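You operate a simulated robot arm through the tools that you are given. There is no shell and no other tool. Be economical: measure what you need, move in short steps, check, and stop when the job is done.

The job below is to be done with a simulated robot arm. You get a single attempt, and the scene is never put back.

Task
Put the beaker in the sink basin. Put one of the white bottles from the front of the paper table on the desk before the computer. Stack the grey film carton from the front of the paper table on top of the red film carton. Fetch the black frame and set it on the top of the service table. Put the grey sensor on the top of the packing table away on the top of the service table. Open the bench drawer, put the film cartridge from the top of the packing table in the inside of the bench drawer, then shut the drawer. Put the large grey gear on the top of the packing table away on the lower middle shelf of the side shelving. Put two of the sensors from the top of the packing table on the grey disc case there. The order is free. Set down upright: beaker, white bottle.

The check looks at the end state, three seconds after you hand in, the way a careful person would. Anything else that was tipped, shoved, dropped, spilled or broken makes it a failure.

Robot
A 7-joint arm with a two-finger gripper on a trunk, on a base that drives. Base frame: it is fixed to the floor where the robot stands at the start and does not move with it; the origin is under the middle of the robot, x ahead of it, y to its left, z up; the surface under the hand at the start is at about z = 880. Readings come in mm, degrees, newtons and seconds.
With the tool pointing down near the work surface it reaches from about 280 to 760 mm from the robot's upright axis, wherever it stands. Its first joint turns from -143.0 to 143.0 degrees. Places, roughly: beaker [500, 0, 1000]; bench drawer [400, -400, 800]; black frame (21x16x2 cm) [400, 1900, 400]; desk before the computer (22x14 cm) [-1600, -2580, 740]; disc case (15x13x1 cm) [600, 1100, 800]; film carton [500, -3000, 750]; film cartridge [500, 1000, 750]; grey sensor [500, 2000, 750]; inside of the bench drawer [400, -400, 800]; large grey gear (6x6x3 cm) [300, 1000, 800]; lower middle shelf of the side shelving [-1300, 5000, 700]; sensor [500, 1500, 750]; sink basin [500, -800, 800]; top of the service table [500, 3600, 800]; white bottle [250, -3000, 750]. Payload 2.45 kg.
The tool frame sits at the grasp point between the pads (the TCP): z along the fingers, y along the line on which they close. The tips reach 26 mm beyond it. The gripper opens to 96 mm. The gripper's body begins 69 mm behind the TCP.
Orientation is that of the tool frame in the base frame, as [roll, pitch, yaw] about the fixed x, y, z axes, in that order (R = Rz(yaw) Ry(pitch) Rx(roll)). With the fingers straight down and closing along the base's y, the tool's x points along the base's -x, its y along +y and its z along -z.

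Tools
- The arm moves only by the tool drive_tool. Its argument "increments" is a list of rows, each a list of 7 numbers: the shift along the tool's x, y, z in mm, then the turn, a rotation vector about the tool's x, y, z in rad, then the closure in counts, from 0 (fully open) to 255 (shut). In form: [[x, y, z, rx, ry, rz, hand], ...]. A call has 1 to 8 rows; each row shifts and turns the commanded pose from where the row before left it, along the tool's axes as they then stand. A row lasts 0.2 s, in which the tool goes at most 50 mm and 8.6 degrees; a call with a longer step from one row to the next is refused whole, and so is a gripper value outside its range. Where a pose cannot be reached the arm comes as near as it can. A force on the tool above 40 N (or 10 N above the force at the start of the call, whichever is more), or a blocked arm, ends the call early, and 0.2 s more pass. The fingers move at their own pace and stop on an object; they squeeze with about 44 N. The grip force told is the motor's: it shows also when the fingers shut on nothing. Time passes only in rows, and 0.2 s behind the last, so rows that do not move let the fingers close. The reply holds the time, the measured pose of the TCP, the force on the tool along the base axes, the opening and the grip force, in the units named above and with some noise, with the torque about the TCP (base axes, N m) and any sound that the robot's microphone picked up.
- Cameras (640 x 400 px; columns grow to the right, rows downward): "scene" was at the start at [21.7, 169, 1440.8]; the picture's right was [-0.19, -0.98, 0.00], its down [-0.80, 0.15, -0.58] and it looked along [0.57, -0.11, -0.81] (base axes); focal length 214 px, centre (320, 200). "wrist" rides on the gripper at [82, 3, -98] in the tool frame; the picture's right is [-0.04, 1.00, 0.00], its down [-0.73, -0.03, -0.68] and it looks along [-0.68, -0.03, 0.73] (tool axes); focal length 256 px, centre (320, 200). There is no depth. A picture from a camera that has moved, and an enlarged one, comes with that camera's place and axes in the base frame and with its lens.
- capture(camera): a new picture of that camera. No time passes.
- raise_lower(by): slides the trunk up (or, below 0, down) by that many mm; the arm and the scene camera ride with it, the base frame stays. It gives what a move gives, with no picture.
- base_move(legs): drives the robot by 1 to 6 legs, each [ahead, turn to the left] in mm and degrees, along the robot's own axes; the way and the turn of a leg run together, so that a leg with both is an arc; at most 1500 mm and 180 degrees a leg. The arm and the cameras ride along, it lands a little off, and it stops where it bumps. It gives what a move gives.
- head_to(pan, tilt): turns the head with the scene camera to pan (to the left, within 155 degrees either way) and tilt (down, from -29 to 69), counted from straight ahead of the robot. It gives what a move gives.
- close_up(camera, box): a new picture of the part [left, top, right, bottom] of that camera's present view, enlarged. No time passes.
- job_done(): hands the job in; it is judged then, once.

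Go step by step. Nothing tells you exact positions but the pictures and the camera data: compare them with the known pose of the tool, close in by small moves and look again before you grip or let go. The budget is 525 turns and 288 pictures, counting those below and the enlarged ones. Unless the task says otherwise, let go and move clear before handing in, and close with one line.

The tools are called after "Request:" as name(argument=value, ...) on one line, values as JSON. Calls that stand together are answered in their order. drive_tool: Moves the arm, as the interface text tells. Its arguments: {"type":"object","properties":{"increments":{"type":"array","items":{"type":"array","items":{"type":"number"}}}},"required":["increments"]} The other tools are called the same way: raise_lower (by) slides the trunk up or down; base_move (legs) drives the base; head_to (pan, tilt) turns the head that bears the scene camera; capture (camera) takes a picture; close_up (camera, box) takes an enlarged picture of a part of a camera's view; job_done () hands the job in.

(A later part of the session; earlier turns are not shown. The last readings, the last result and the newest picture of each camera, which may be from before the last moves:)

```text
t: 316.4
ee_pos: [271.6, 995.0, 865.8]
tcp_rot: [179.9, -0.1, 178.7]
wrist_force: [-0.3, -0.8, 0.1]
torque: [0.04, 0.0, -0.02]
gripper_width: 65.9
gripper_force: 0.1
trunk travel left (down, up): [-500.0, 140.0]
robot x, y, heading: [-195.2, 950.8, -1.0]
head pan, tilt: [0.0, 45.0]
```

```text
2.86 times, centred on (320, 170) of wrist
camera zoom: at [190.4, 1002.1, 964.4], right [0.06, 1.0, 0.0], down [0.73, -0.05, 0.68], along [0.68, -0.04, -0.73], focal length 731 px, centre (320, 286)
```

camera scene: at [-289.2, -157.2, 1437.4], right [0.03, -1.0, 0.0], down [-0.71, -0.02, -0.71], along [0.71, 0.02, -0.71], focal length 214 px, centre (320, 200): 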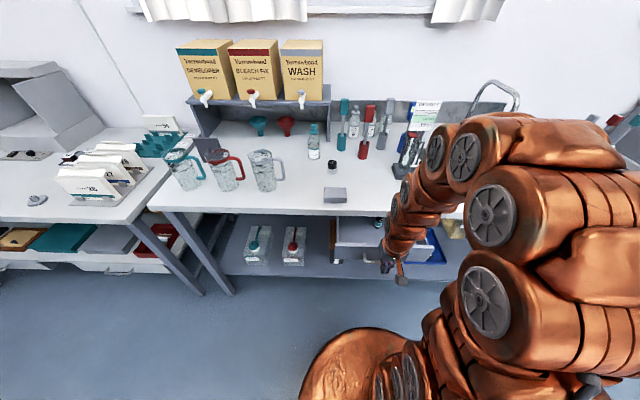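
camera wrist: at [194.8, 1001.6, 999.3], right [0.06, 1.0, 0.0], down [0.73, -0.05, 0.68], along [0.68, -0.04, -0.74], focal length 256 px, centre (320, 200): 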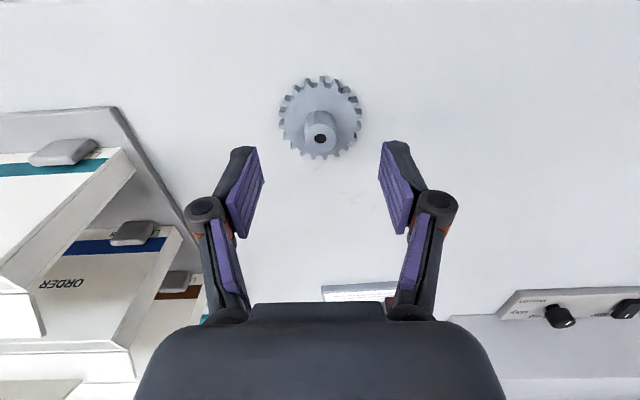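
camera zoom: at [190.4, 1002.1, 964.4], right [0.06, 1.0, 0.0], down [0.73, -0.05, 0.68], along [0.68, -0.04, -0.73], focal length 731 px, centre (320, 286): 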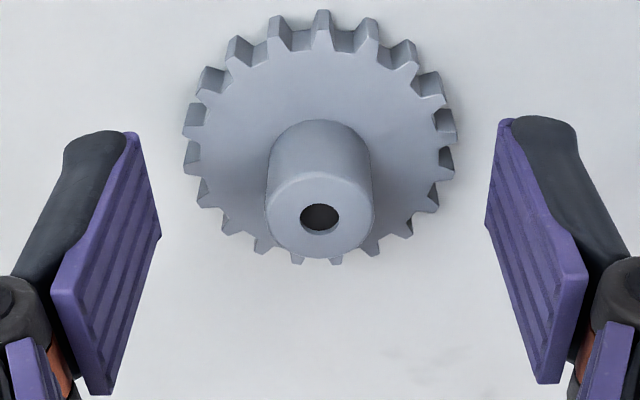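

Good alignment. I'll close on the hub and lift.

Request:
drive_tool(increments=[[2, 0, 0, 0, 0, 0, 160], [0, 0, 0, 0, 0, 0, 255], [0, 0, 0, 0, 0, 0, 255], [0, 0, 0, 0, 0, 0, 255], [0, 0, 0, 0, 0, 0, 255]])

Request:
drive_tool(increments=[[0, 0, -20, 0, 0, 0, 255], [0, 0, -45, 0, 0, 0, 255], [0, 0, -45, 0, 0, 0, 255], [0, 0, -45, 0, 0, 0, 255], [0, 0, -45, 0, 0, 0, 255], [0, 0, -45, 0, 0, 0, 255], [0, 0, -10, 0, 0, 0, 255]])

Request:
capture(camera="wrist")

```text
t: 317.6
ee_pos: [269.0, 997.4, 867.2]
tcp_rot: [179.9, 0.0, 178.8]
wrist_force: [0.6, 0.1, 1.7]
torque: [0.02, -0.03, 0.01]
gripper_width: 20.0
gripper_force: 43.4
trunk travel left (down, up): [-500.0, 140.0]
robot x, y, heading: [-199.9, 957.6, -0.9]
head pan, tilt: [0.0, 45.0]
```

```text
t: 319.2
ee_pos: [268.5, 997.9, 1124.5]
tcp_rot: [-180.0, 0.0, 178.7]
wrist_force: [0.1, 0.5, -0.3]
torque: [-0.01, -0.01, -0.01]
gripper_width: 20.0
gripper_force: 43.8
trunk travel left (down, up): [-500.0, 140.0]
robot x, y, heading: [-198.0, 955.4, -0.8]
head pan, tilt: [0.0, 45.0]
```

```text
159 pictures are left
camera wrist: at [187.4, 1002.4, 1220.8], right [0.06, 1.0, 0.0], down [0.73, -0.05, 0.68], along [0.68, -0.04, -0.73], focal length 256 px, centre (320, 200)
```

wrist: 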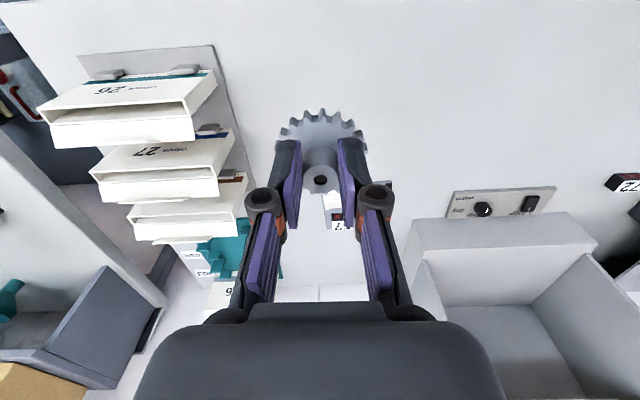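

The gear is held by its hub. I'll back off, turn left and drive up the aisle toward the side shelving, stopping to look.

Request:
base_move(legs=[[-280, 0], [0, 91], [1300, 0]])

Request:
head_to(pan=10, tilt=25)

Request:
capture(camera="scene")

```text
t: 331.2
ee_pos: [-474.6, 2749.4, 1123.2]
tcp_rot: [179.9, 0.0, -91.8]
wrist_force: [-0.6, 0.0, -0.6]
torque: [0.0, 0.02, 0.01]
gripper_width: 19.9
gripper_force: 44.4
trunk travel left (down, up): [-500.0, 140.0]
robot x, y, heading: [-436.6, 2283.4, 88.8]
head pan, tilt: [0.0, 45.0]
```

```text
t: 332.0
ee_pos: [-474.5, 2749.6, 1122.9]
tcp_rot: [179.9, -0.1, -91.8]
wrist_force: [0.0, -0.3, 0.6]
torque: [0.0, 0.0, 0.0]
gripper_width: 20.1
gripper_force: 43.3
trunk travel left (down, up): [-500.0, 140.0]
robot x, y, heading: [-431.7, 2281.6, 88.8]
head pan, tilt: [10.0, 25.0]
```

```text
158 pictures are left
camera scene: at [-632.5, 2329.4, 1483.9], right [0.99, 0.15, 0.0], down [0.06, -0.42, -0.91], along [-0.14, 0.9, -0.42], focal length 214 px, centre (320, 200)
```

scene: 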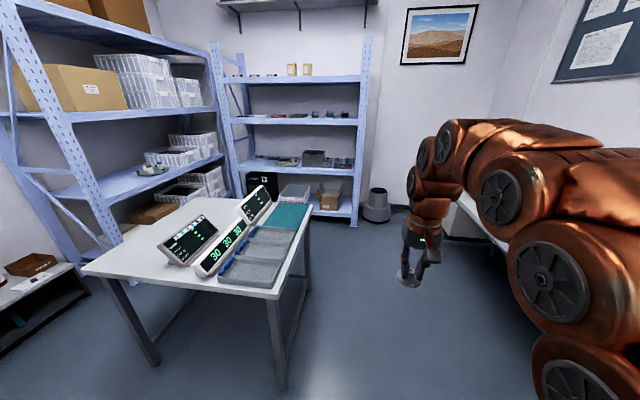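

The target shelf is the level at about row 163 in the far rack, near (−1300, 5000). I'll drive further up the aisle, right of the display table, and look again.

Request:
base_move(legs=[[1400, 2]])

Request:
head_to(pan=35, tilt=30)

Request:
capture(camera="scene")

Request:
head_to(pan=-60, tilt=30)

Request:
capture(camera="scene")

```text
t: 339.0
ee_pos: [-488.9, 4159.6, 1123.8]
tcp_rot: [179.9, 0.1, -89.4]
wrist_force: [0.6, 0.2, 0.1]
torque: [-0.01, -0.02, 0.0]
gripper_width: 19.9
gripper_force: 43.9
trunk travel left (down, up): [-500.0, 140.0]
robot x, y, heading: [-431.8, 3698.5, 91.1]
head pan, tilt: [10.0, 25.0]
```

```text
t: 339.9
ee_pos: [-488.5, 4160.9, 1123.0]
tcp_rot: [180.0, -0.1, -89.4]
wrist_force: [-0.8, 0.6, -0.6]
torque: [0.0, 0.02, 0.04]
gripper_width: 20.1
gripper_force: 44.9
trunk travel left (down, up): [-500.0, 140.0]
robot x, y, heading: [-430.2, 3697.5, 90.8]
head pan, tilt: [35.0, 30.0]
```

```text
157 pictures are left
camera scene: at [-665.7, 3717.9, 1476.0], right [0.81, 0.59, 0.0], down [0.29, -0.4, -0.87], along [-0.51, 0.7, -0.5], focal length 214 px, centre (320, 200)
```

scene: 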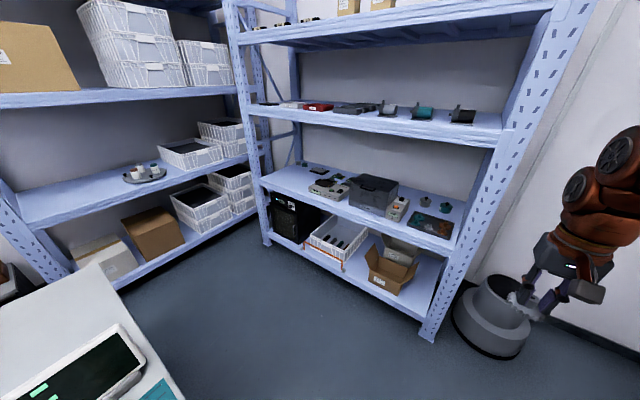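

```text
t: 341.6
ee_pos: [-488.4, 4161.6, 1123.3]
tcp_rot: [179.9, 0.1, -89.4]
wrist_force: [-1.0, 0.3, -0.1]
torque: [0.02, -0.01, 0.01]
gripper_width: 19.5
gripper_force: 44.1
trunk travel left (down, up): [-500.0, 140.0]
robot x, y, heading: [-429.9, 3698.5, 91.0]
head pan, tilt: [-60.0, 30.0]
```

```text
156 pictures are left
camera scene: at [-535.1, 3691.4, 1476.0], right [0.52, -0.86, 0.0], down [-0.43, -0.26, -0.87], along [0.74, 0.45, -0.5], focal length 214 px, centre (320, 200)
```

scene: 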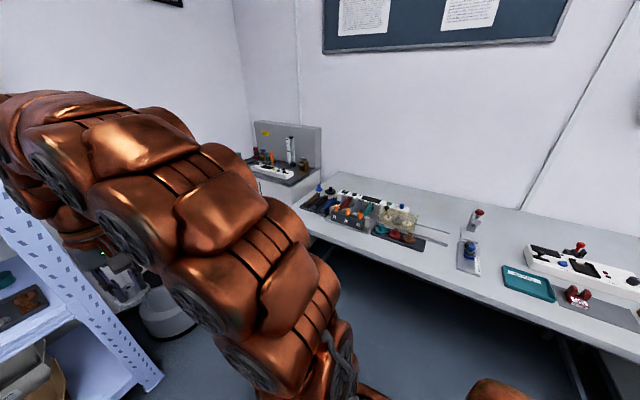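

The shelf is clear to see now. I'll zoom in on the lower-middle level to find free space.

Request:
head_to(pan=35, tilt=30)

Request:
close_up(camera="scene", box=[230, 80, 530, 350])

Request:
close_up(camera="scene", box=[250, 150, 490, 270])

```text
t: 343.4
ee_pos: [-490.6, 4160.9, 1124.4]
tcp_rot: [179.9, 0.0, -89.4]
wrist_force: [-0.5, -0.6, -0.4]
torque: [0.02, -0.01, 0.0]
gripper_width: 19.8
gripper_force: 43.3
trunk travel left (down, up): [-500.0, 140.0]
robot x, y, heading: [-430.7, 3694.6, 90.9]
head pan, tilt: [35.0, 30.0]
```

```text
1.48 times, centred on (380, 215) of scene
camera zoom: at [-665.8, 3717.9, 1476.0], right [0.81, 0.59, 0.0], down [0.29, -0.4, -0.87], along [-0.51, 0.7, -0.5], focal length 318 px, centre (231, 178)
```

zoom: 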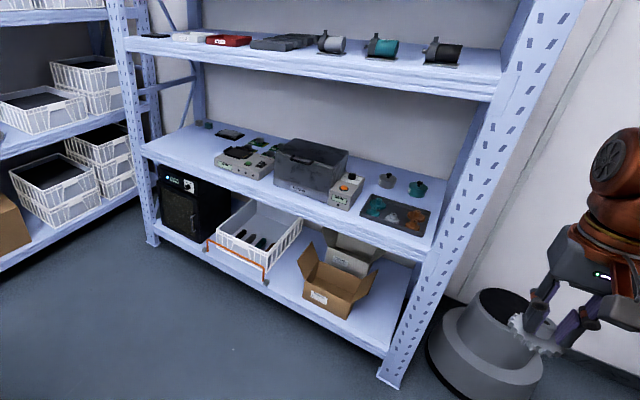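

```text
2.67 times, centred on (370, 210) of scene
camera zoom: at [-665.8, 3717.9, 1476.0], right [0.81, 0.59, 0.0], down [0.29, -0.4, -0.87], along [-0.51, 0.7, -0.5], focal length 572 px, centre (187, 173)
```

zoom: 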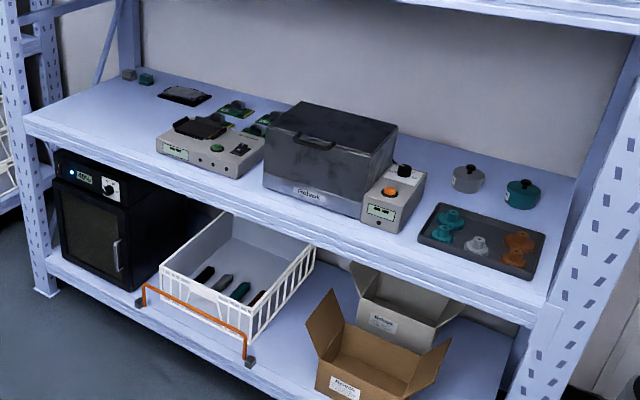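

The free space is the front-left part of that shelf, around (−1780, 4820). I'll drive into the gap between the display table and the rack.

Request:
base_move(legs=[[430, 0], [0, 86]])

Request:
head_to(pan=10, tilt=35)

Request:
capture(camera="scene")

```text
t: 349.7
ee_pos: [-904.4, 4090.3, 1123.0]
tcp_rot: [179.9, -0.1, -2.3]
wrist_force: [0.3, -0.4, 0.3]
torque: [0.0, -0.01, 0.02]
gripper_width: 20.0
gripper_force: 44.1
trunk travel left (down, up): [-500.0, 140.0]
robot x, y, heading: [-436.9, 4125.3, 178.0]
head pan, tilt: [35.0, 30.0]
```

```text
t: 350.6
ee_pos: [-905.0, 4091.3, 1123.2]
tcp_rot: [179.9, -0.1, -2.3]
wrist_force: [0.1, 0.4, -0.2]
torque: [-0.01, 0.02, 0.0]
gripper_width: 20.0
gripper_force: 44.0
trunk travel left (down, up): [-500.0, 140.0]
robot x, y, heading: [-438.6, 4127.2, 178.2]
head pan, tilt: [10.0, 35.0]
```

```text
153 pictures are left
camera scene: at [-481.3, 3929.4, 1468.2], right [-0.14, 0.99, 0.0], down [0.57, 0.08, -0.82], along [-0.81, -0.12, -0.57], focal length 214 px, centre (320, 200)
```

scene: 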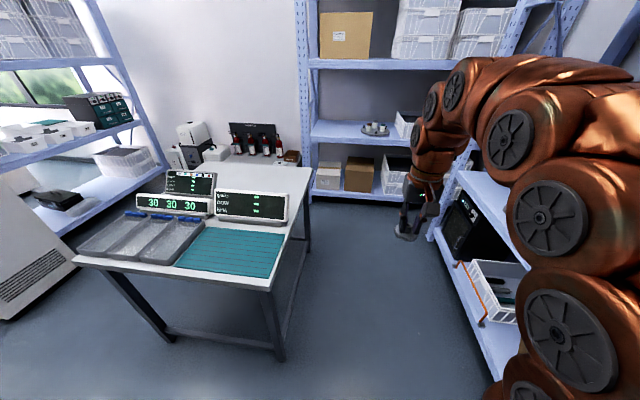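

The gap is wide enough. I'll drive 1340 ahead and turn right to face the rack.

Request:
base_move(legs=[[1340, 0], [0, -88]])

Request:
head_to(pan=0, tilt=40)

Request:
capture(camera="scene")

Request:
capture(camera="wrist")

```text
t: 361.1
ee_pos: [-1817.0, 4642.5, 1124.8]
tcp_rot: [179.9, 0.0, -92.6]
wrist_force: [-0.7, 0.5, 0.5]
torque: [0.01, -0.01, -0.01]
gripper_width: 20.0
gripper_force: 44.2
trunk travel left (down, up): [-500.0, 140.0]
robot x, y, heading: [-1786.9, 4175.8, 87.8]
head pan, tilt: [10.0, 35.0]
```

```text
t: 361.9
ee_pos: [-1817.1, 4641.7, 1122.7]
tcp_rot: [179.9, 0.0, -92.7]
wrist_force: [-0.6, 0.0, -0.2]
torque: [0.0, 0.03, 0.02]
gripper_width: 20.0
gripper_force: 43.8
trunk travel left (down, up): [-500.0, 140.0]
robot x, y, heading: [-1787.4, 4177.3, 87.9]
head pan, tilt: [0.0, 40.0]
```

```text
152 pictures are left
camera scene: at [-1966.2, 4218.3, 1460.7], right [1.0, -0.04, 0.0], down [-0.02, -0.64, -0.77], along [0.03, 0.77, -0.64], focal length 214 px, centre (320, 200)
```

scene: 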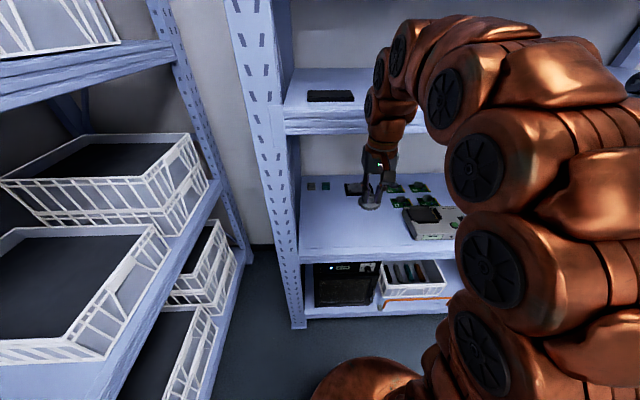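

```text
151 pictures are left
camera wrist: at [-1823.6, 4561.4, 1220.6], right [-1.0, 0.09, 0.0], down [0.06, 0.73, 0.68], along [0.06, 0.68, -0.73], focal length 256 px, centre (320, 200)
```

wrist: 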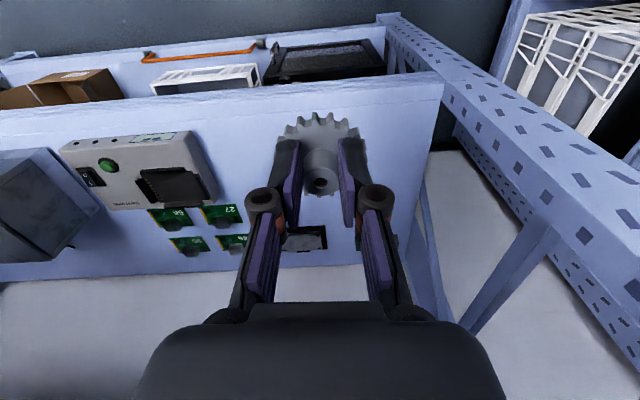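

The shelf surface is at z ≈ 780 with the front edge at y ≈ 4715 and the level above at z ≈ 1250. I'll pull back a bit, raise the arm relative to the trunk, then lower the trunk so the forearm comes in low.

Request:
drive_tool(increments=[[40, 0, 0, 0, 0, 0, 255], [0, 0, -45, 0, 0, 0, 255], [0, 0, -45, 0, 0, 0, 255], [0, 0, -45, 0, 0, 0, 255], [0, 0, -45, 0, 0, 0, 255]])

Request:
raise_lower(by=-430)

Request:
head_to(pan=-20, tilt=10)

Request:
capture(camera="scene")

Request:
capture(camera="wrist")

```text
t: 363.1
ee_pos: [-1818.8, 4602.8, 1223.2]
tcp_rot: [179.9, 0.0, -92.8]
wrist_force: [-0.6, -0.5, 0.3]
torque: [0.0, 0.02, -0.01]
gripper_width: 19.8
gripper_force: 43.6
out of reach, approached as far as the arm can: row 4, 5
trunk travel left (down, up): [-500.0, 140.0]
robot x, y, heading: [-1787.9, 4174.2, 87.8]
head pan, tilt: [0.0, 40.0]
```

```text
refused: -430 is not a number from -400 to 400
```

```text
t: 364.0
ee_pos: [-1819.5, 4603.0, 1221.6]
tcp_rot: [179.9, 0.0, -92.7]
wrist_force: [0.0, -0.2, 0.5]
torque: [-0.01, -0.03, -0.01]
gripper_width: 19.7
gripper_force: 44.1
trunk travel left (down, up): [-500.0, 140.0]
robot x, y, heading: [-1785.6, 4174.8, 87.8]
head pan, tilt: [-20.0, 10.0]
```

```text
150 pictures are left
camera scene: at [-1934.4, 4219.4, 1508.3], right [0.93, -0.38, 0.0], down [-0.07, -0.16, -0.98], along [0.37, 0.91, -0.17], focal length 214 px, centre (320, 200)
```

scene: 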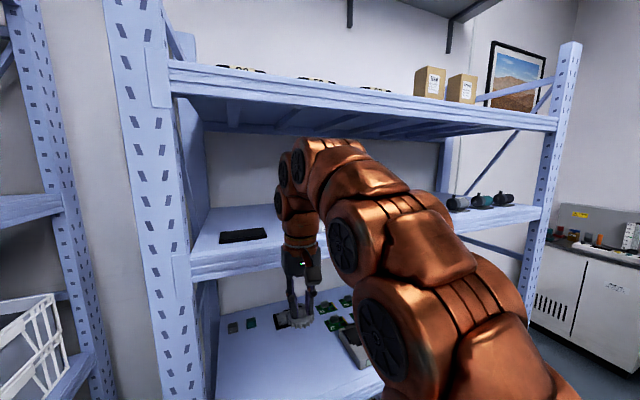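

```text
149 pictures are left
camera wrist: at [-1826.0, 4521.7, 1320.4], right [-1.0, 0.09, 0.0], down [0.06, 0.73, 0.68], along [0.06, 0.68, -0.73], focal length 256 px, centre (320, 200)
```

wrist: 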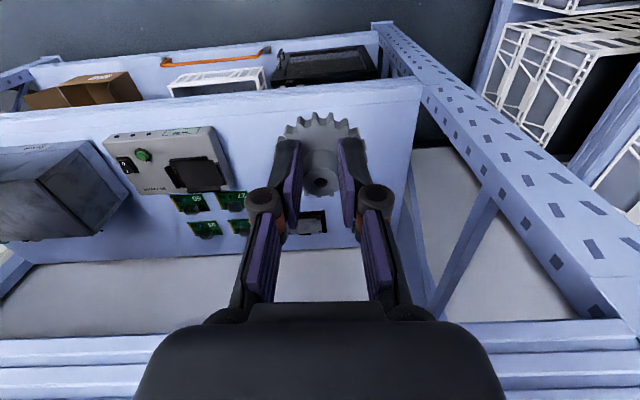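

The arm's highest point is about 330 mm above the TCP, so it will fit under the shelf above. I'll lower the trunk by 350 and look.

Request:
raise_lower(by=-350)

Request:
capture(camera="scene")

Request:
capture(camera="wrist")

```text
t: 367.4
ee_pos: [-1819.9, 4602.7, 871.6]
tcp_rot: [179.9, 0.0, -92.6]
wrist_force: [0.7, -0.5, 0.5]
torque: [0.01, 0.0, 0.03]
gripper_width: 19.7
gripper_force: 44.2
trunk travel left (down, up): [-150.0, 490.0]
robot x, y, heading: [-1785.3, 4176.9, 87.7]
head pan, tilt: [-20.0, 10.0]
```

```text
148 pictures are left
camera scene: at [-1934.3, 4219.4, 1158.4], right [0.93, -0.38, 0.0], down [-0.07, -0.16, -0.98], along [0.37, 0.91, -0.17], focal length 214 px, centre (320, 200)
```

scene: 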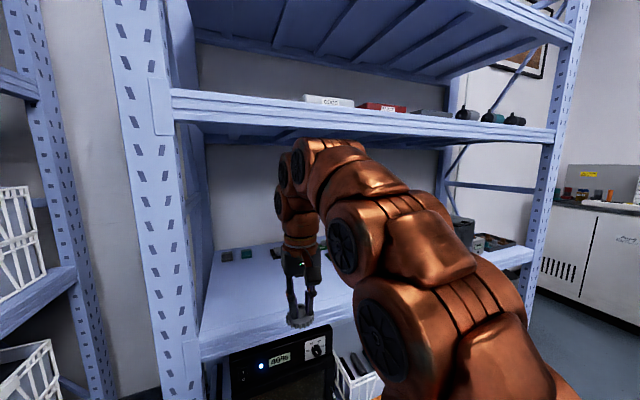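

```text
147 pictures are left
camera wrist: at [-1826.0, 4521.7, 970.5], right [-1.0, 0.09, 0.0], down [0.06, 0.73, 0.68], along [0.06, 0.68, -0.73], focal length 256 px, centre (320, 200)
```

wrist: 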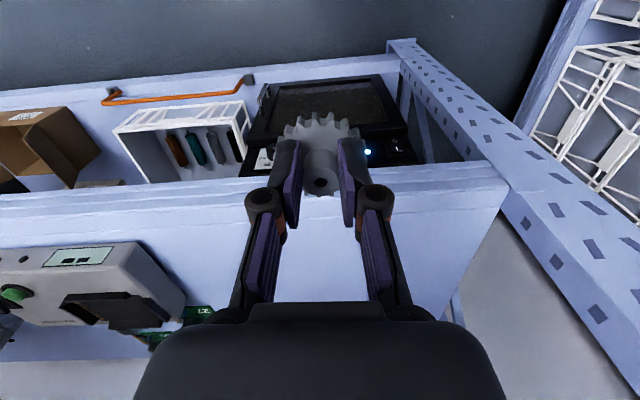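

There's clearance under the beam above. I'll lower 25 mm more and then move in, in steps.

Request:
raise_lower(by=-25)

Request:
drive_tool(increments=[[-30, 0, 0, 0, 0, 0, 255], [-30, 0, 0, 0, 0, 0, 255], [-30, 0, 0, 0, 0, 0, 255]])

Request:
capture(camera="scene")

Request:
capture(camera="wrist")

```text
t: 368.1
ee_pos: [-1819.5, 4602.8, 848.0]
tcp_rot: [179.9, -0.1, -92.6]
wrist_force: [-0.6, 0.2, -0.1]
torque: [-0.04, -0.03, -0.01]
gripper_width: 20.0
gripper_force: 43.7
trunk travel left (down, up): [-125.0, 515.0]
robot x, y, heading: [-1788.5, 4178.6, 87.6]
head pan, tilt: [-20.0, 10.0]
```

```text
t: 368.9
ee_pos: [-1817.8, 4666.8, 828.0]
tcp_rot: [-180.0, 0.0, -92.6]
wrist_force: [0.9, 0.1, -0.9]
torque: [-0.01, 0.01, 0.0]
gripper_width: 19.9
gripper_force: 44.3
out of reach, approached as far as the arm can: row 1, 3
trunk travel left (down, up): [-125.0, 515.0]
robot x, y, heading: [-1785.2, 4176.8, 87.7]
head pan, tilt: [-20.0, 10.0]
```

```text
146 pictures are left
camera scene: at [-1934.3, 4219.4, 1133.4], right [0.93, -0.38, 0.0], down [-0.07, -0.16, -0.98], along [0.37, 0.91, -0.17], focal length 214 px, centre (320, 200)
```

scene: 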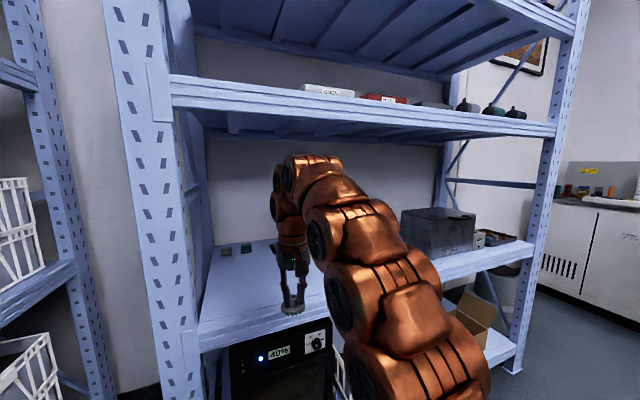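

```text
145 pictures are left
camera wrist: at [-1824.4, 4586.7, 926.2], right [-1.0, 0.09, 0.0], down [0.06, 0.73, 0.68], along [0.06, 0.68, -0.73], focal length 256 px, centre (320, 200)
```

wrist: 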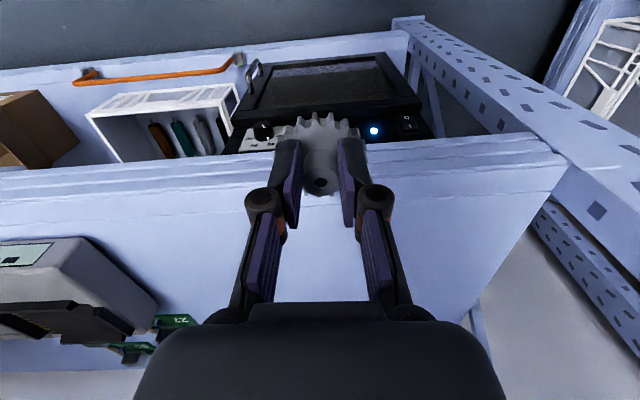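

Extending drops the hand, so instead I'll raise the trunk slightly and move in with the base.

Request:
raise_lower(by=30)

Request:
base_move(legs=[[60, 0]])

Request:
capture(camera="scene")

Request:
capture(camera="wrist")

```text
t: 369.7
ee_pos: [-1817.5, 4666.8, 858.4]
tcp_rot: [179.9, -0.1, -92.6]
wrist_force: [-0.7, -0.2, -0.8]
torque: [0.02, -0.01, 0.02]
gripper_width: 19.9
gripper_force: 44.3
trunk travel left (down, up): [-155.0, 485.0]
robot x, y, heading: [-1784.6, 4170.3, 87.9]
head pan, tilt: [-20.0, 10.0]
```

```text
t: 370.7
ee_pos: [-1814.8, 4727.6, 857.4]
tcp_rot: [179.9, 0.0, -92.6]
wrist_force: [-0.5, -0.2, 0.0]
torque: [0.01, 0.0, -0.01]
gripper_width: 19.9
gripper_force: 44.2
trunk travel left (down, up): [-155.0, 485.0]
robot x, y, heading: [-1785.2, 4238.1, 87.6]
head pan, tilt: [-20.0, 10.0]
```

```text
144 pictures are left
camera scene: at [-1931.9, 4279.8, 1163.4], right [0.93, -0.38, 0.0], down [-0.07, -0.16, -0.98], along [0.37, 0.91, -0.17], focal length 214 px, centre (320, 200)
```

scene: 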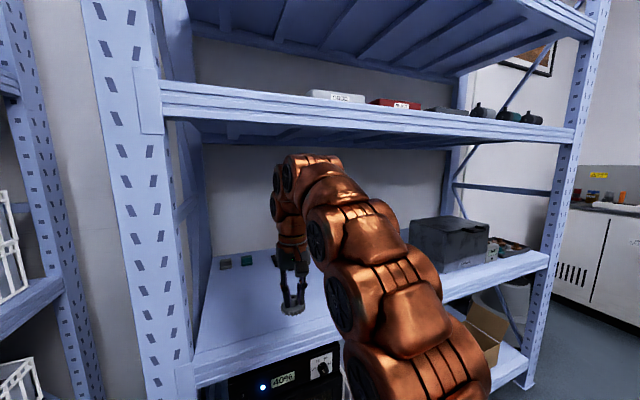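

```text
143 pictures are left
camera wrist: at [-1821.5, 4646.7, 956.1], right [-1.0, 0.09, 0.0], down [0.06, 0.73, 0.68], along [0.06, 0.68, -0.73], focal length 256 px, centre (320, 200)
```

wrist: 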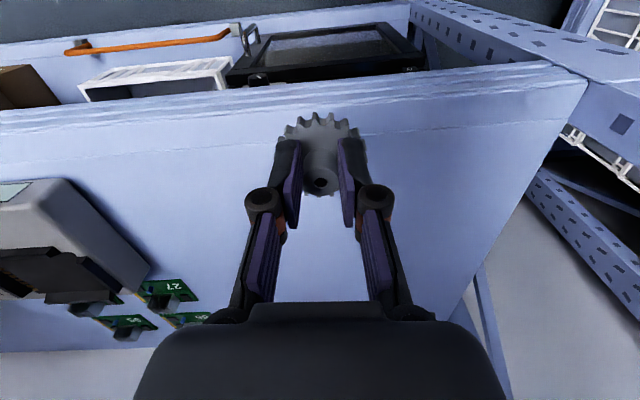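

It's well clear on all sides. I'll go another 60 mm in and lower to contact.

Request:
base_move(legs=[[60, 0]])

Request:
drive_tool(increments=[[0, 0, 15, 0, 0, 0, 255], [0, 0, 8, 0, 0, 0, 255], [0, 0, 0, 0, 0, 0, 255]])

Request:
capture(camera="wrist")

```text
t: 371.6
ee_pos: [-1812.2, 4787.1, 857.8]
tcp_rot: [179.8, 0.0, -92.6]
wrist_force: [1.3, -0.6, -0.1]
torque: [-0.01, 0.02, 0.03]
gripper_width: 20.0
gripper_force: 44.0
trunk travel left (down, up): [-155.0, 485.0]
robot x, y, heading: [-1777.5, 4298.0, 87.6]
head pan, tilt: [-20.0, 10.0]
```

```text
t: 372.4
ee_pos: [-1812.0, 4788.1, 835.3]
tcp_rot: [179.9, 0.1, -92.5]
wrist_force: [-0.4, 0.1, 0.3]
torque: [0.02, 0.01, -0.03]
gripper_width: 20.2
gripper_force: 43.5
trunk travel left (down, up): [-155.0, 485.0]
robot x, y, heading: [-1778.3, 4295.0, 87.8]
head pan, tilt: [-20.0, 10.0]
```

```text
142 pictures are left
camera wrist: at [-1818.4, 4706.8, 933.7], right [-1.0, 0.09, 0.0], down [0.06, 0.73, 0.68], along [0.06, 0.68, -0.73], focal length 256 px, centre (320, 200)
```

wrist: 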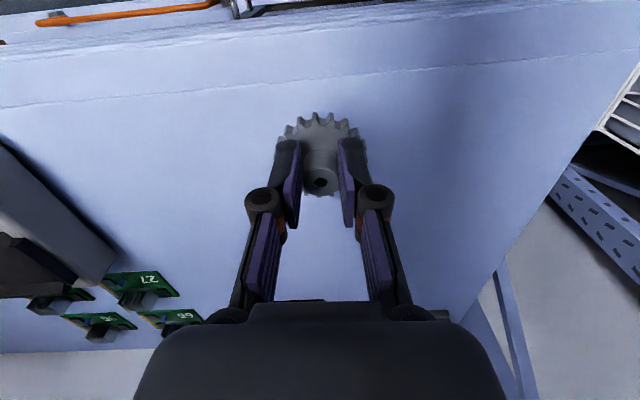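

Request:
drive_tool(increments=[[0, 0, 5, 0, 0, 0, 255], [0, 0, 0, 0, 0, 0, 255]])

Request:
drive_tool(increments=[[0, 0, 4, 0, 0, 0, 255], [0, 0, 0, 0, 0, 0, 255]])

Request:
drive_tool(increments=[[0, 0, 3, 0, 0, 0, 255], [0, 0, 0, 0, 0, 0, 255]])

Request:
drive_tool(increments=[[0, 0, 3, 0, 0, 0, 255], [0, 0, 0, 0, 0, 0, 255]])

Request:
capture(camera="wrist")

```text
t: 373.0
ee_pos: [-1811.7, 4787.5, 831.2]
tcp_rot: [179.9, 0.0, -92.7]
wrist_force: [0.1, 1.2, -0.5]
torque: [-0.02, 0.01, -0.01]
gripper_width: 19.8
gripper_force: 44.2
trunk travel left (down, up): [-155.0, 485.0]
robot x, y, heading: [-1783.9, 4294.4, 87.7]
head pan, tilt: [-20.0, 10.0]
```

```text
t: 373.6
ee_pos: [-1813.3, 4786.5, 827.5]
tcp_rot: [179.9, 0.0, -92.7]
wrist_force: [0.4, 0.3, -0.8]
torque: [0.02, 0.01, 0.0]
gripper_width: 20.0
gripper_force: 44.5
trunk travel left (down, up): [-155.0, 485.0]
robot x, y, heading: [-1778.5, 4294.8, 87.8]
head pan, tilt: [-20.0, 10.0]
```

```text
t: 374.2
ee_pos: [-1813.2, 4787.4, 822.0]
tcp_rot: [179.9, 0.0, -92.5]
wrist_force: [0.5, 0.1, -0.1]
torque: [-0.03, 0.0, 0.02]
gripper_width: 19.9
gripper_force: 43.6
trunk travel left (down, up): [-155.0, 485.0]
robot x, y, heading: [-1780.5, 4295.3, 87.9]
head pan, tilt: [-20.0, 10.0]
```

```text
t: 374.8
ee_pos: [-1813.2, 4788.6, 819.9]
tcp_rot: [180.0, 0.0, -92.6]
wrist_force: [0.7, 0.2, -0.5]
torque: [-0.02, 0.01, 0.02]
gripper_width: 20.0
gripper_force: 44.2
trunk travel left (down, up): [-155.0, 485.0]
robot x, y, heading: [-1781.4, 4296.5, 87.5]
head pan, tilt: [-20.0, 10.0]
```

```text
141 pictures are left
camera wrist: at [-1818.9, 4707.3, 918.1], right [-1.0, 0.09, 0.0], down [0.06, 0.73, 0.68], along [0.06, 0.68, -0.73], focal length 256 px, centre (320, 200)
```

wrist: 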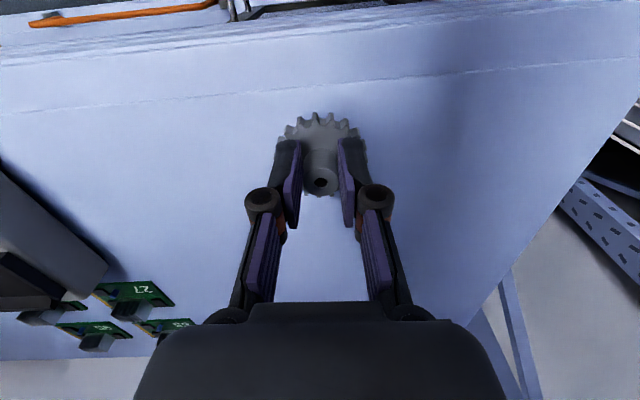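

No contact yet, so I'll continue in small steps.

Request:
drive_tool(increments=[[0, 0, 4, 0, 0, 0, 255], [0, 0, 0, 0, 0, 0, 255]])

Request:
drive_tool(increments=[[0, 0, 4, 0, 0, 0, 255], [0, 0, 0, 0, 0, 0, 255]])

Request:
drive_tool(increments=[[0, 0, 4, 0, 0, 0, 255], [0, 0, 0, 0, 0, 0, 255]])

Request:
drive_tool(increments=[[0, 0, 4, 0, 0, 0, 255], [0, 0, 0, 0, 0, 0, 255]])

```text
t: 375.4
ee_pos: [-1812.5, 4787.3, 815.2]
tcp_rot: [179.9, 0.0, -92.5]
wrist_force: [0.5, -0.2, -0.2]
torque: [-0.05, -0.01, 0.01]
gripper_width: 19.7
gripper_force: 44.2
trunk travel left (down, up): [-155.0, 485.0]
robot x, y, heading: [-1783.3, 4295.9, 87.6]
head pan, tilt: [-20.0, 10.0]
```

```text
t: 376.0
ee_pos: [-1811.9, 4787.5, 813.1]
tcp_rot: [179.9, 0.0, -92.6]
wrist_force: [-1.0, -0.7, -0.7]
torque: [-0.02, 0.01, -0.02]
gripper_width: 19.6
gripper_force: 43.8
trunk travel left (down, up): [-155.0, 485.0]
robot x, y, heading: [-1782.7, 4294.4, 87.8]
head pan, tilt: [-20.0, 10.0]
```

```text
t: 376.6
ee_pos: [-1812.7, 4788.1, 808.8]
tcp_rot: [180.0, 0.0, -92.5]
wrist_force: [0.6, -0.5, -0.1]
torque: [0.01, -0.02, 0.01]
gripper_width: 20.1
gripper_force: 44.1
trunk travel left (down, up): [-155.0, 485.0]
robot x, y, heading: [-1779.1, 4293.8, 87.8]
head pan, tilt: [-20.0, 10.0]
```

```text
t: 377.2
ee_pos: [-1813.2, 4787.5, 804.7]
tcp_rot: [179.8, -0.1, -92.7]
wrist_force: [0.7, -0.7, -0.5]
torque: [0.01, 0.0, 0.02]
gripper_width: 19.8
gripper_force: 43.9
trunk travel left (down, up): [-155.0, 485.0]
robot x, y, heading: [-1780.4, 4294.3, 87.9]
head pan, tilt: [-20.0, 10.0]
```

Request:
close_up(camera="scene", box=[220, 240, 380, 360])

Request:
capture(camera="wrist")

```text
3.33 times, centred on (300, 300) of scene
camera zoom: at [-1929.6, 4339.7, 1163.4], right [0.93, -0.38, 0.0], down [-0.07, -0.16, -0.98], along [0.37, 0.91, -0.17], focal length 715 px, centre (387, -133)
```

zoom: 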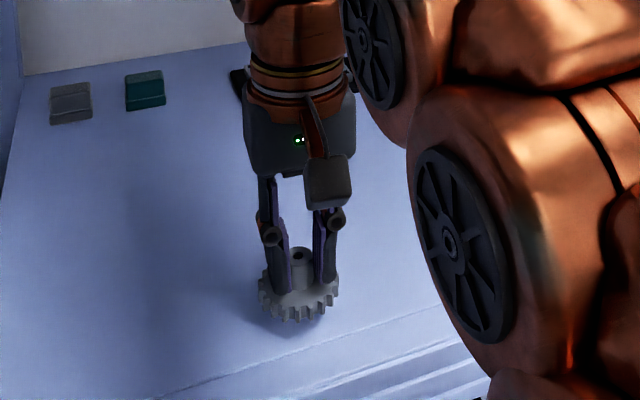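

```text
139 pictures are left
camera wrist: at [-1819.6, 4706.6, 902.7], right [-1.0, 0.09, 0.0], down [0.06, 0.73, 0.68], along [0.06, 0.68, -0.73], focal length 256 px, centre (320, 200)
```

wrist: 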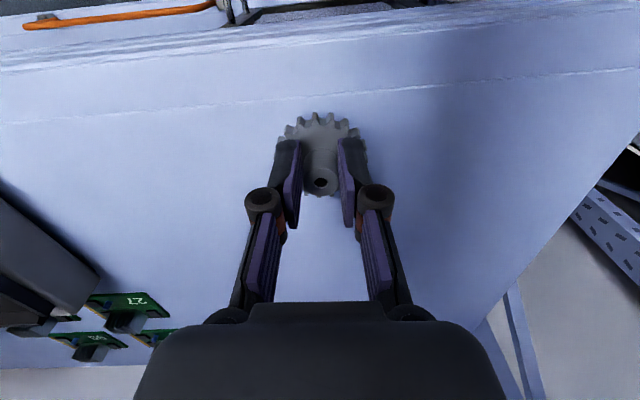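

The gear is close above the surface. I'll continue down.

Request:
drive_tool(increments=[[0, 0, 4, 0, 0, 0, 255], [0, 0, 0, 0, 0, 0, 255]])

Request:
drive_tool(increments=[[0, 0, 4, 0, 0, 0, 255], [0, 0, 0, 0, 0, 0, 255]])

Request:
drive_tool(increments=[[0, 0, 4, 0, 0, 0, 255], [0, 0, 0, 0, 0, 0, 255]])

Request:
drive_tool(increments=[[0, 0, 4, 0, 0, 0, 255], [0, 0, 0, 0, 0, 0, 255]])

Request:
drive_tool(increments=[[0, 0, 4, 0, 0, 0, 255], [0, 0, 0, 0, 0, 0, 255]])

```text
t: 377.8
ee_pos: [-1813.5, 4786.8, 800.2]
tcp_rot: [180.0, 0.1, -92.6]
wrist_force: [-0.1, -0.2, -0.6]
torque: [0.02, 0.0, 0.02]
gripper_width: 20.1
gripper_force: 43.8
trunk travel left (down, up): [-155.0, 485.0]
robot x, y, heading: [-1779.9, 4296.2, 87.9]
head pan, tilt: [-20.0, 10.0]
```

```text
t: 378.4
ee_pos: [-1812.5, 4786.9, 794.8]
tcp_rot: [180.0, 0.2, -92.7]
wrist_force: [0.9, 0.1, 0.1]
torque: [-0.01, 0.0, -0.02]
gripper_width: 20.2
gripper_force: 44.2
trunk travel left (down, up): [-155.0, 485.0]
robot x, y, heading: [-1780.4, 4290.5, 87.8]
head pan, tilt: [-20.0, 10.0]
```

```text
t: 379.0
ee_pos: [-1812.2, 4786.2, 792.2]
tcp_rot: [-180.0, 0.0, -92.5]
wrist_force: [-0.7, 0.4, -0.7]
torque: [0.0, 0.04, -0.01]
gripper_width: 20.0
gripper_force: 43.8
trunk travel left (down, up): [-155.0, 485.0]
robot x, y, heading: [-1782.2, 4296.1, 87.7]
head pan, tilt: [-20.0, 10.0]
```

```text
t: 379.6
ee_pos: [-1812.9, 4786.7, 788.5]
tcp_rot: [179.8, 0.0, -92.7]
wrist_force: [0.0, -0.1, -0.6]
torque: [0.01, 0.03, 0.02]
gripper_width: 19.9
gripper_force: 44.0
trunk travel left (down, up): [-155.0, 485.0]
robot x, y, heading: [-1781.9, 4298.1, 87.7]
head pan, tilt: [-20.0, 10.0]
```

```text
t: 380.2
ee_pos: [-1811.9, 4788.0, 786.3]
tcp_rot: [179.9, 0.3, -92.7]
wrist_force: [0.8, -1.9, 34.4]
torque: [0.08, -0.02, 0.0]
gripper_width: 19.9
gripper_force: 43.8
trunk travel left (down, up): [-155.0, 485.0]
robot x, y, heading: [-1781.6, 4296.9, 87.7]
head pan, tilt: [-20.0, 10.0]
```

It has made contact. I'll release, rise 45 mm and back out.

Request:
drive_tool(increments=[[0, 0, -2, 0, 0, 0, 255], [0, 0, 0, 0, 0, 0, 200], [0, 0, 0, 0, 0, 0, 130], [0, 0, 0, 0, 0, 0, 130], [0, 0, -20, 0, 0, 0, 130], [0, 0, -30, 0, 0, 0, 130], [0, 0, -25, 0, 0, 0, 130]])

Request:
capture(camera="wrist")

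Request:
base_move(legs=[[-200, 0]])

Request:
capture(camera="scene")

```text
t: 381.8
ee_pos: [-1812.6, 4789.1, 857.7]
tcp_rot: [179.9, 0.0, -92.6]
wrist_force: [0.0, 0.8, 0.2]
torque: [0.02, 0.01, -0.02]
gripper_width: 47.3
gripper_force: 0.0
out of reach, approached as far as the arm can: row 7
trunk travel left (down, up): [-155.0, 485.0]
robot x, y, heading: [-1781.2, 4295.1, 87.7]
head pan, tilt: [-20.0, 10.0]
```

```text
138 pictures are left
camera wrist: at [-1819.2, 4707.7, 955.4], right [-1.0, 0.09, 0.0], down [0.06, 0.73, 0.68], along [0.06, 0.68, -0.73], focal length 256 px, centre (320, 200)
```

wrist: 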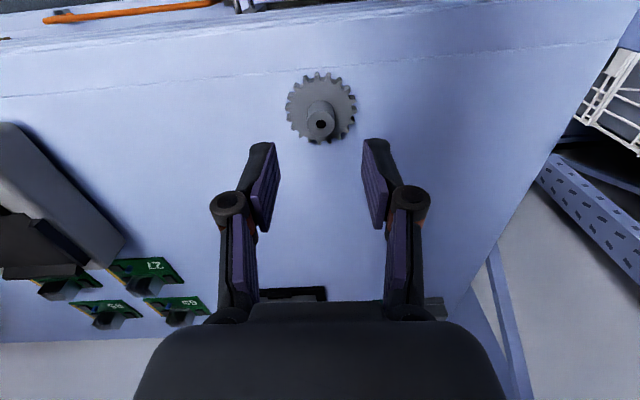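

```text
t: 383.4
ee_pos: [-1819.1, 4589.7, 856.3]
tcp_rot: [179.9, 0.0, -92.7]
wrist_force: [-0.1, -0.4, 0.6]
torque: [-0.01, 0.02, 0.0]
gripper_width: 47.0
gripper_force: 0.1
trunk travel left (down, up): [-155.0, 485.0]
robot x, y, heading: [-1790.1, 4098.8, 87.8]
head pan, tilt: [-20.0, 10.0]
```

```text
137 pictures are left
camera scene: at [-1937.3, 4140.9, 1163.4], right [0.93, -0.38, 0.0], down [-0.07, -0.16, -0.98], along [0.37, 0.91, -0.17], focal length 214 px, centre (320, 200)
```

scene: 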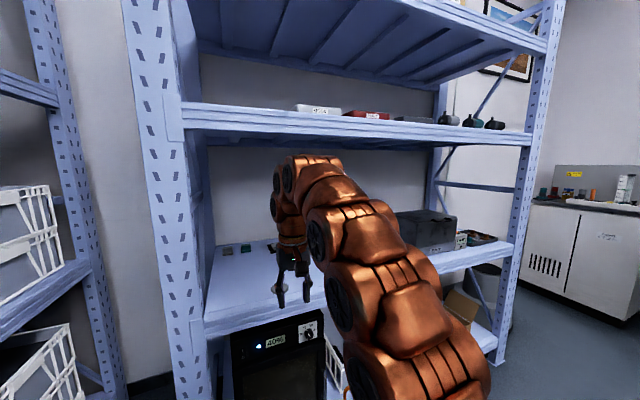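

The gear is on the shelf. I'll raise the trunk, retrace to the aisle, and go to the grey sensor near (375, 2012).

Request:
raise_lower(by=345)

Request:
base_move(legs=[[0, -89], [1350, 0], [0, -90], [1500, 0]])

Request:
head_to(pan=60, tilt=35)

Request:
capture(camera="scene")

```text
t: 386.8
ee_pos: [-1819.3, 4589.9, 1201.9]
tcp_rot: [180.0, 0.0, -92.7]
wrist_force: [0.8, 0.3, 0.3]
torque: [-0.03, -0.01, 0.01]
gripper_width: 47.1
gripper_force: 0.1
trunk travel left (down, up): [-500.0, 140.0]
robot x, y, heading: [-1790.2, 4096.8, 87.5]
head pan, tilt: [-20.0, 10.0]
```

```text
t: 408.2
ee_pos: [-499.7, 2048.8, 1202.6]
tcp_rot: [179.9, 0.0, 87.4]
wrist_force: [-0.1, 0.7, -0.4]
torque: [-0.03, 0.0, -0.02]
gripper_width: 47.1
gripper_force: 0.0
trunk travel left (down, up): [-500.0, 140.0]
robot x, y, heading: [-531.4, 2541.4, -92.3]
head pan, tilt: [-20.0, 10.0]
```

```text
t: 409.7
ee_pos: [-498.6, 2048.3, 1202.9]
tcp_rot: [179.9, 0.0, 87.4]
wrist_force: [0.4, -0.4, 0.2]
torque: [0.01, -0.01, 0.0]
gripper_width: 47.1
gripper_force: 0.0
trunk travel left (down, up): [-500.0, 140.0]
robot x, y, heading: [-532.5, 2543.0, -92.0]
head pan, tilt: [60.0, 35.0]
```

```text
136 pictures are left
camera scene: at [-271.7, 2537.1, 1468.2], right [-0.53, -0.85, 0.0], down [-0.49, 0.31, -0.82], along [0.69, -0.44, -0.57], focal length 214 px, centre (320, 200)
```

scene: 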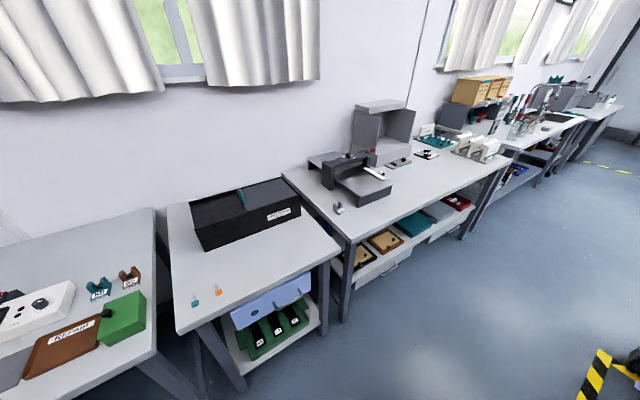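

The grey sensor is at about (378, 2008). I'll drive to it and face the table.

Request:
base_move(legs=[[540, 0], [0, 92], [350, 0]])

Request:
head_to(pan=0, tilt=45)

Request:
capture(camera="scene")

Request:
capture(camera="wrist")

```text
t: 418.7
ee_pos: [283.5, 2029.5, 1202.8]
tcp_rot: [180.0, 0.0, 178.8]
wrist_force: [0.3, -0.7, 0.3]
torque: [0.03, -0.02, -0.02]
gripper_width: 46.9
gripper_force: 0.1
trunk travel left (down, up): [-500.0, 140.0]
robot x, y, heading: [-207.5, 1982.9, -1.1]
head pan, tilt: [60.0, 35.0]
```

```text
t: 420.0
ee_pos: [284.3, 2029.5, 1201.7]
tcp_rot: [-179.9, 0.0, 178.9]
wrist_force: [0.4, 0.7, -0.5]
torque: [-0.03, 0.0, 0.0]
gripper_width: 47.0
gripper_force: 0.1
trunk travel left (down, up): [-500.0, 140.0]
robot x, y, heading: [-208.8, 1987.9, -0.6]
head pan, tilt: [0.0, 45.0]
```

```text
135 pictures are left
camera scene: at [-173.9, 2168.4, 1453.4], right [-0.01, -1.0, 0.0], down [-0.71, 0.01, -0.71], along [0.71, -0.01, -0.71], focal length 214 px, centre (320, 200)
```

scene: 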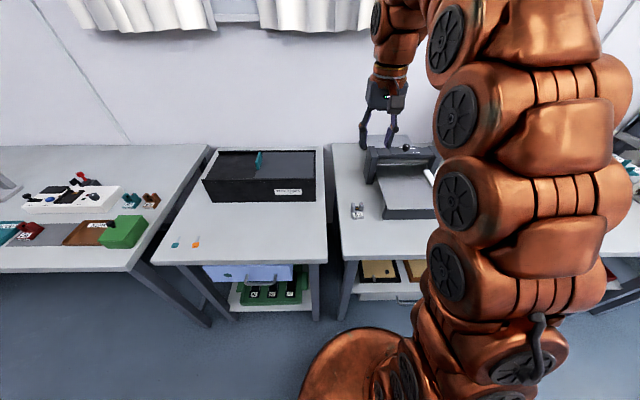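

```text
134 pictures are left
camera wrist: at [202.5, 2035.2, 1300.1], right [0.06, 1.0, 0.0], down [0.73, -0.05, 0.68], along [0.68, -0.04, -0.73], focal length 256 px, centre (320, 200)
```

wrist: 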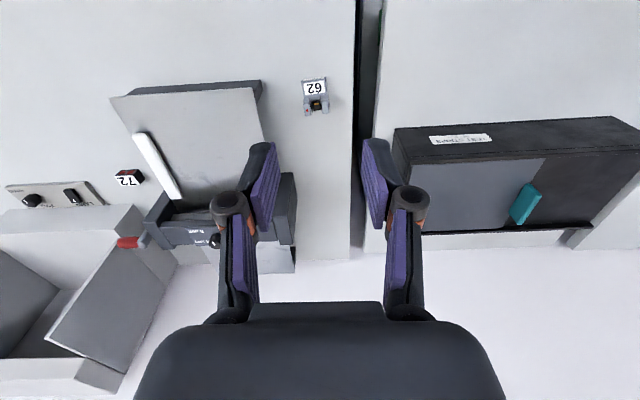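

The grey sensor "62" is at about (377, 2015). I'll move above it.

Request:
drive_tool(increments=[[-31, -4, 35, 0, 0, 0, 0], [-31, -4, 35, 0, 0, 0, 0], [-31, -4, 35, 0, 0, 0, 0], [0, 0, 45, 0, 0, 0, 0], [0, 0, 45, 0, 0, 0, 0], [0, 0, 45, 0, 0, 0, 0]])

Request:
capture(camera="wrist")

Request:
close_up(camera="wrist", box=[250, 20, 410, 140])

Request:
close_up(camera="scene", box=[310, 170, 430, 250])

```text
t: 421.4
ee_pos: [377.7, 2017.9, 963.8]
tcp_rot: [179.9, 0.1, 178.9]
wrist_force: [-0.3, 0.0, -0.5]
torque: [0.02, 0.0, -0.01]
gripper_width: 95.8
gripper_force: 0.0
trunk travel left (down, up): [-500.0, 140.0]
robot x, y, heading: [-209.5, 1985.8, -1.0]
head pan, tilt: [0.0, 45.0]
```

```text
133 pictures are left
camera wrist: at [296.1, 2023.1, 1061.9], right [0.06, 1.0, 0.0], down [0.73, -0.05, 0.68], along [0.68, -0.04, -0.73], focal length 256 px, centre (320, 200)
```

wrist: 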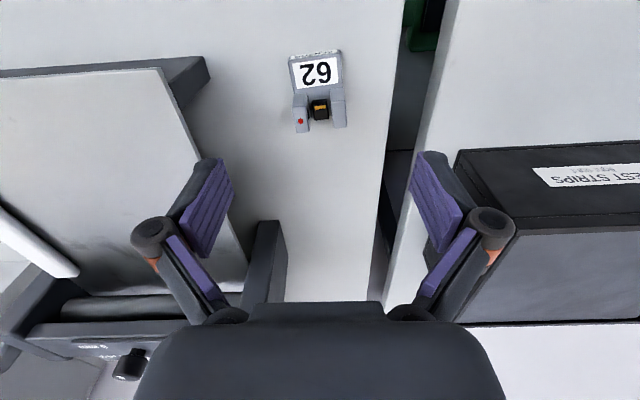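

```text
3.33 times, centred on (330, 80) of wrist
camera zoom: at [296.1, 2023.1, 1061.9], right [0.06, 1.0, 0.0], down [0.73, -0.05, 0.68], along [0.68, -0.04, -0.73], focal length 853 px, centre (287, 600)
```

zoom: 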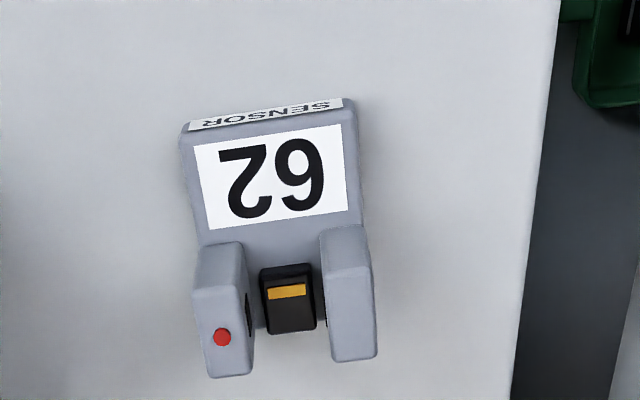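

```text
5.00 times, centred on (370, 210) of scene
camera zoom: at [-174.1, 2168.3, 1453.4], right [-0.01, -1.0, 0.0], down [-0.71, 0.01, -0.71], along [0.71, -0.01, -0.71], focal length 1072 px, centre (70, 150)
```

zoom: 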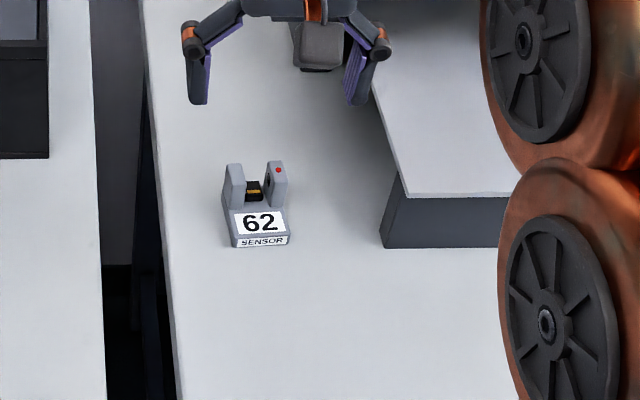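

It's a fork-shaped sensor with its body about 45 mm wide, turned about 7°. I'll align with a partial opening to clear the cutter and descend.

Request:
drive_tool(increments=[[5, 0, 30, 0, 0, -0.06, 55], [0, 0, 30, 0, 0, -0.06, 55], [0, 0, 10, 0, 0, 0, 55], [0, 0, 0, 0, 0, 0, 55]])

Request:
capture(camera="wrist")

```text
t: 422.4
ee_pos: [373.4, 2016.5, 893.8]
tcp_rot: [179.9, -0.1, -174.4]
wrist_force: [-0.4, -1.0, -0.1]
torque: [0.02, 0.0, 0.01]
gripper_width: 75.3
gripper_force: 0.0
trunk travel left (down, up): [-500.0, 140.0]
robot x, y, heading: [-209.9, 1983.6, -0.7]
head pan, tilt: [0.0, 45.0]
```

```text
130 pictures are left
camera wrist: at [291.4, 2012.4, 990.7], right [-0.06, 1.0, 0.0], down [0.73, 0.04, 0.68], along [0.68, 0.04, -0.73], focal length 256 px, centre (320, 200)
```

wrist: 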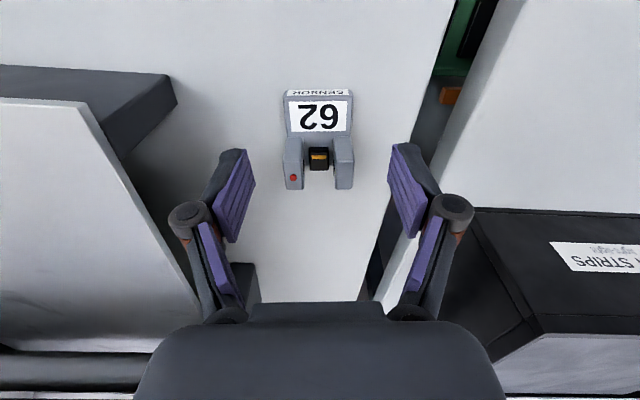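

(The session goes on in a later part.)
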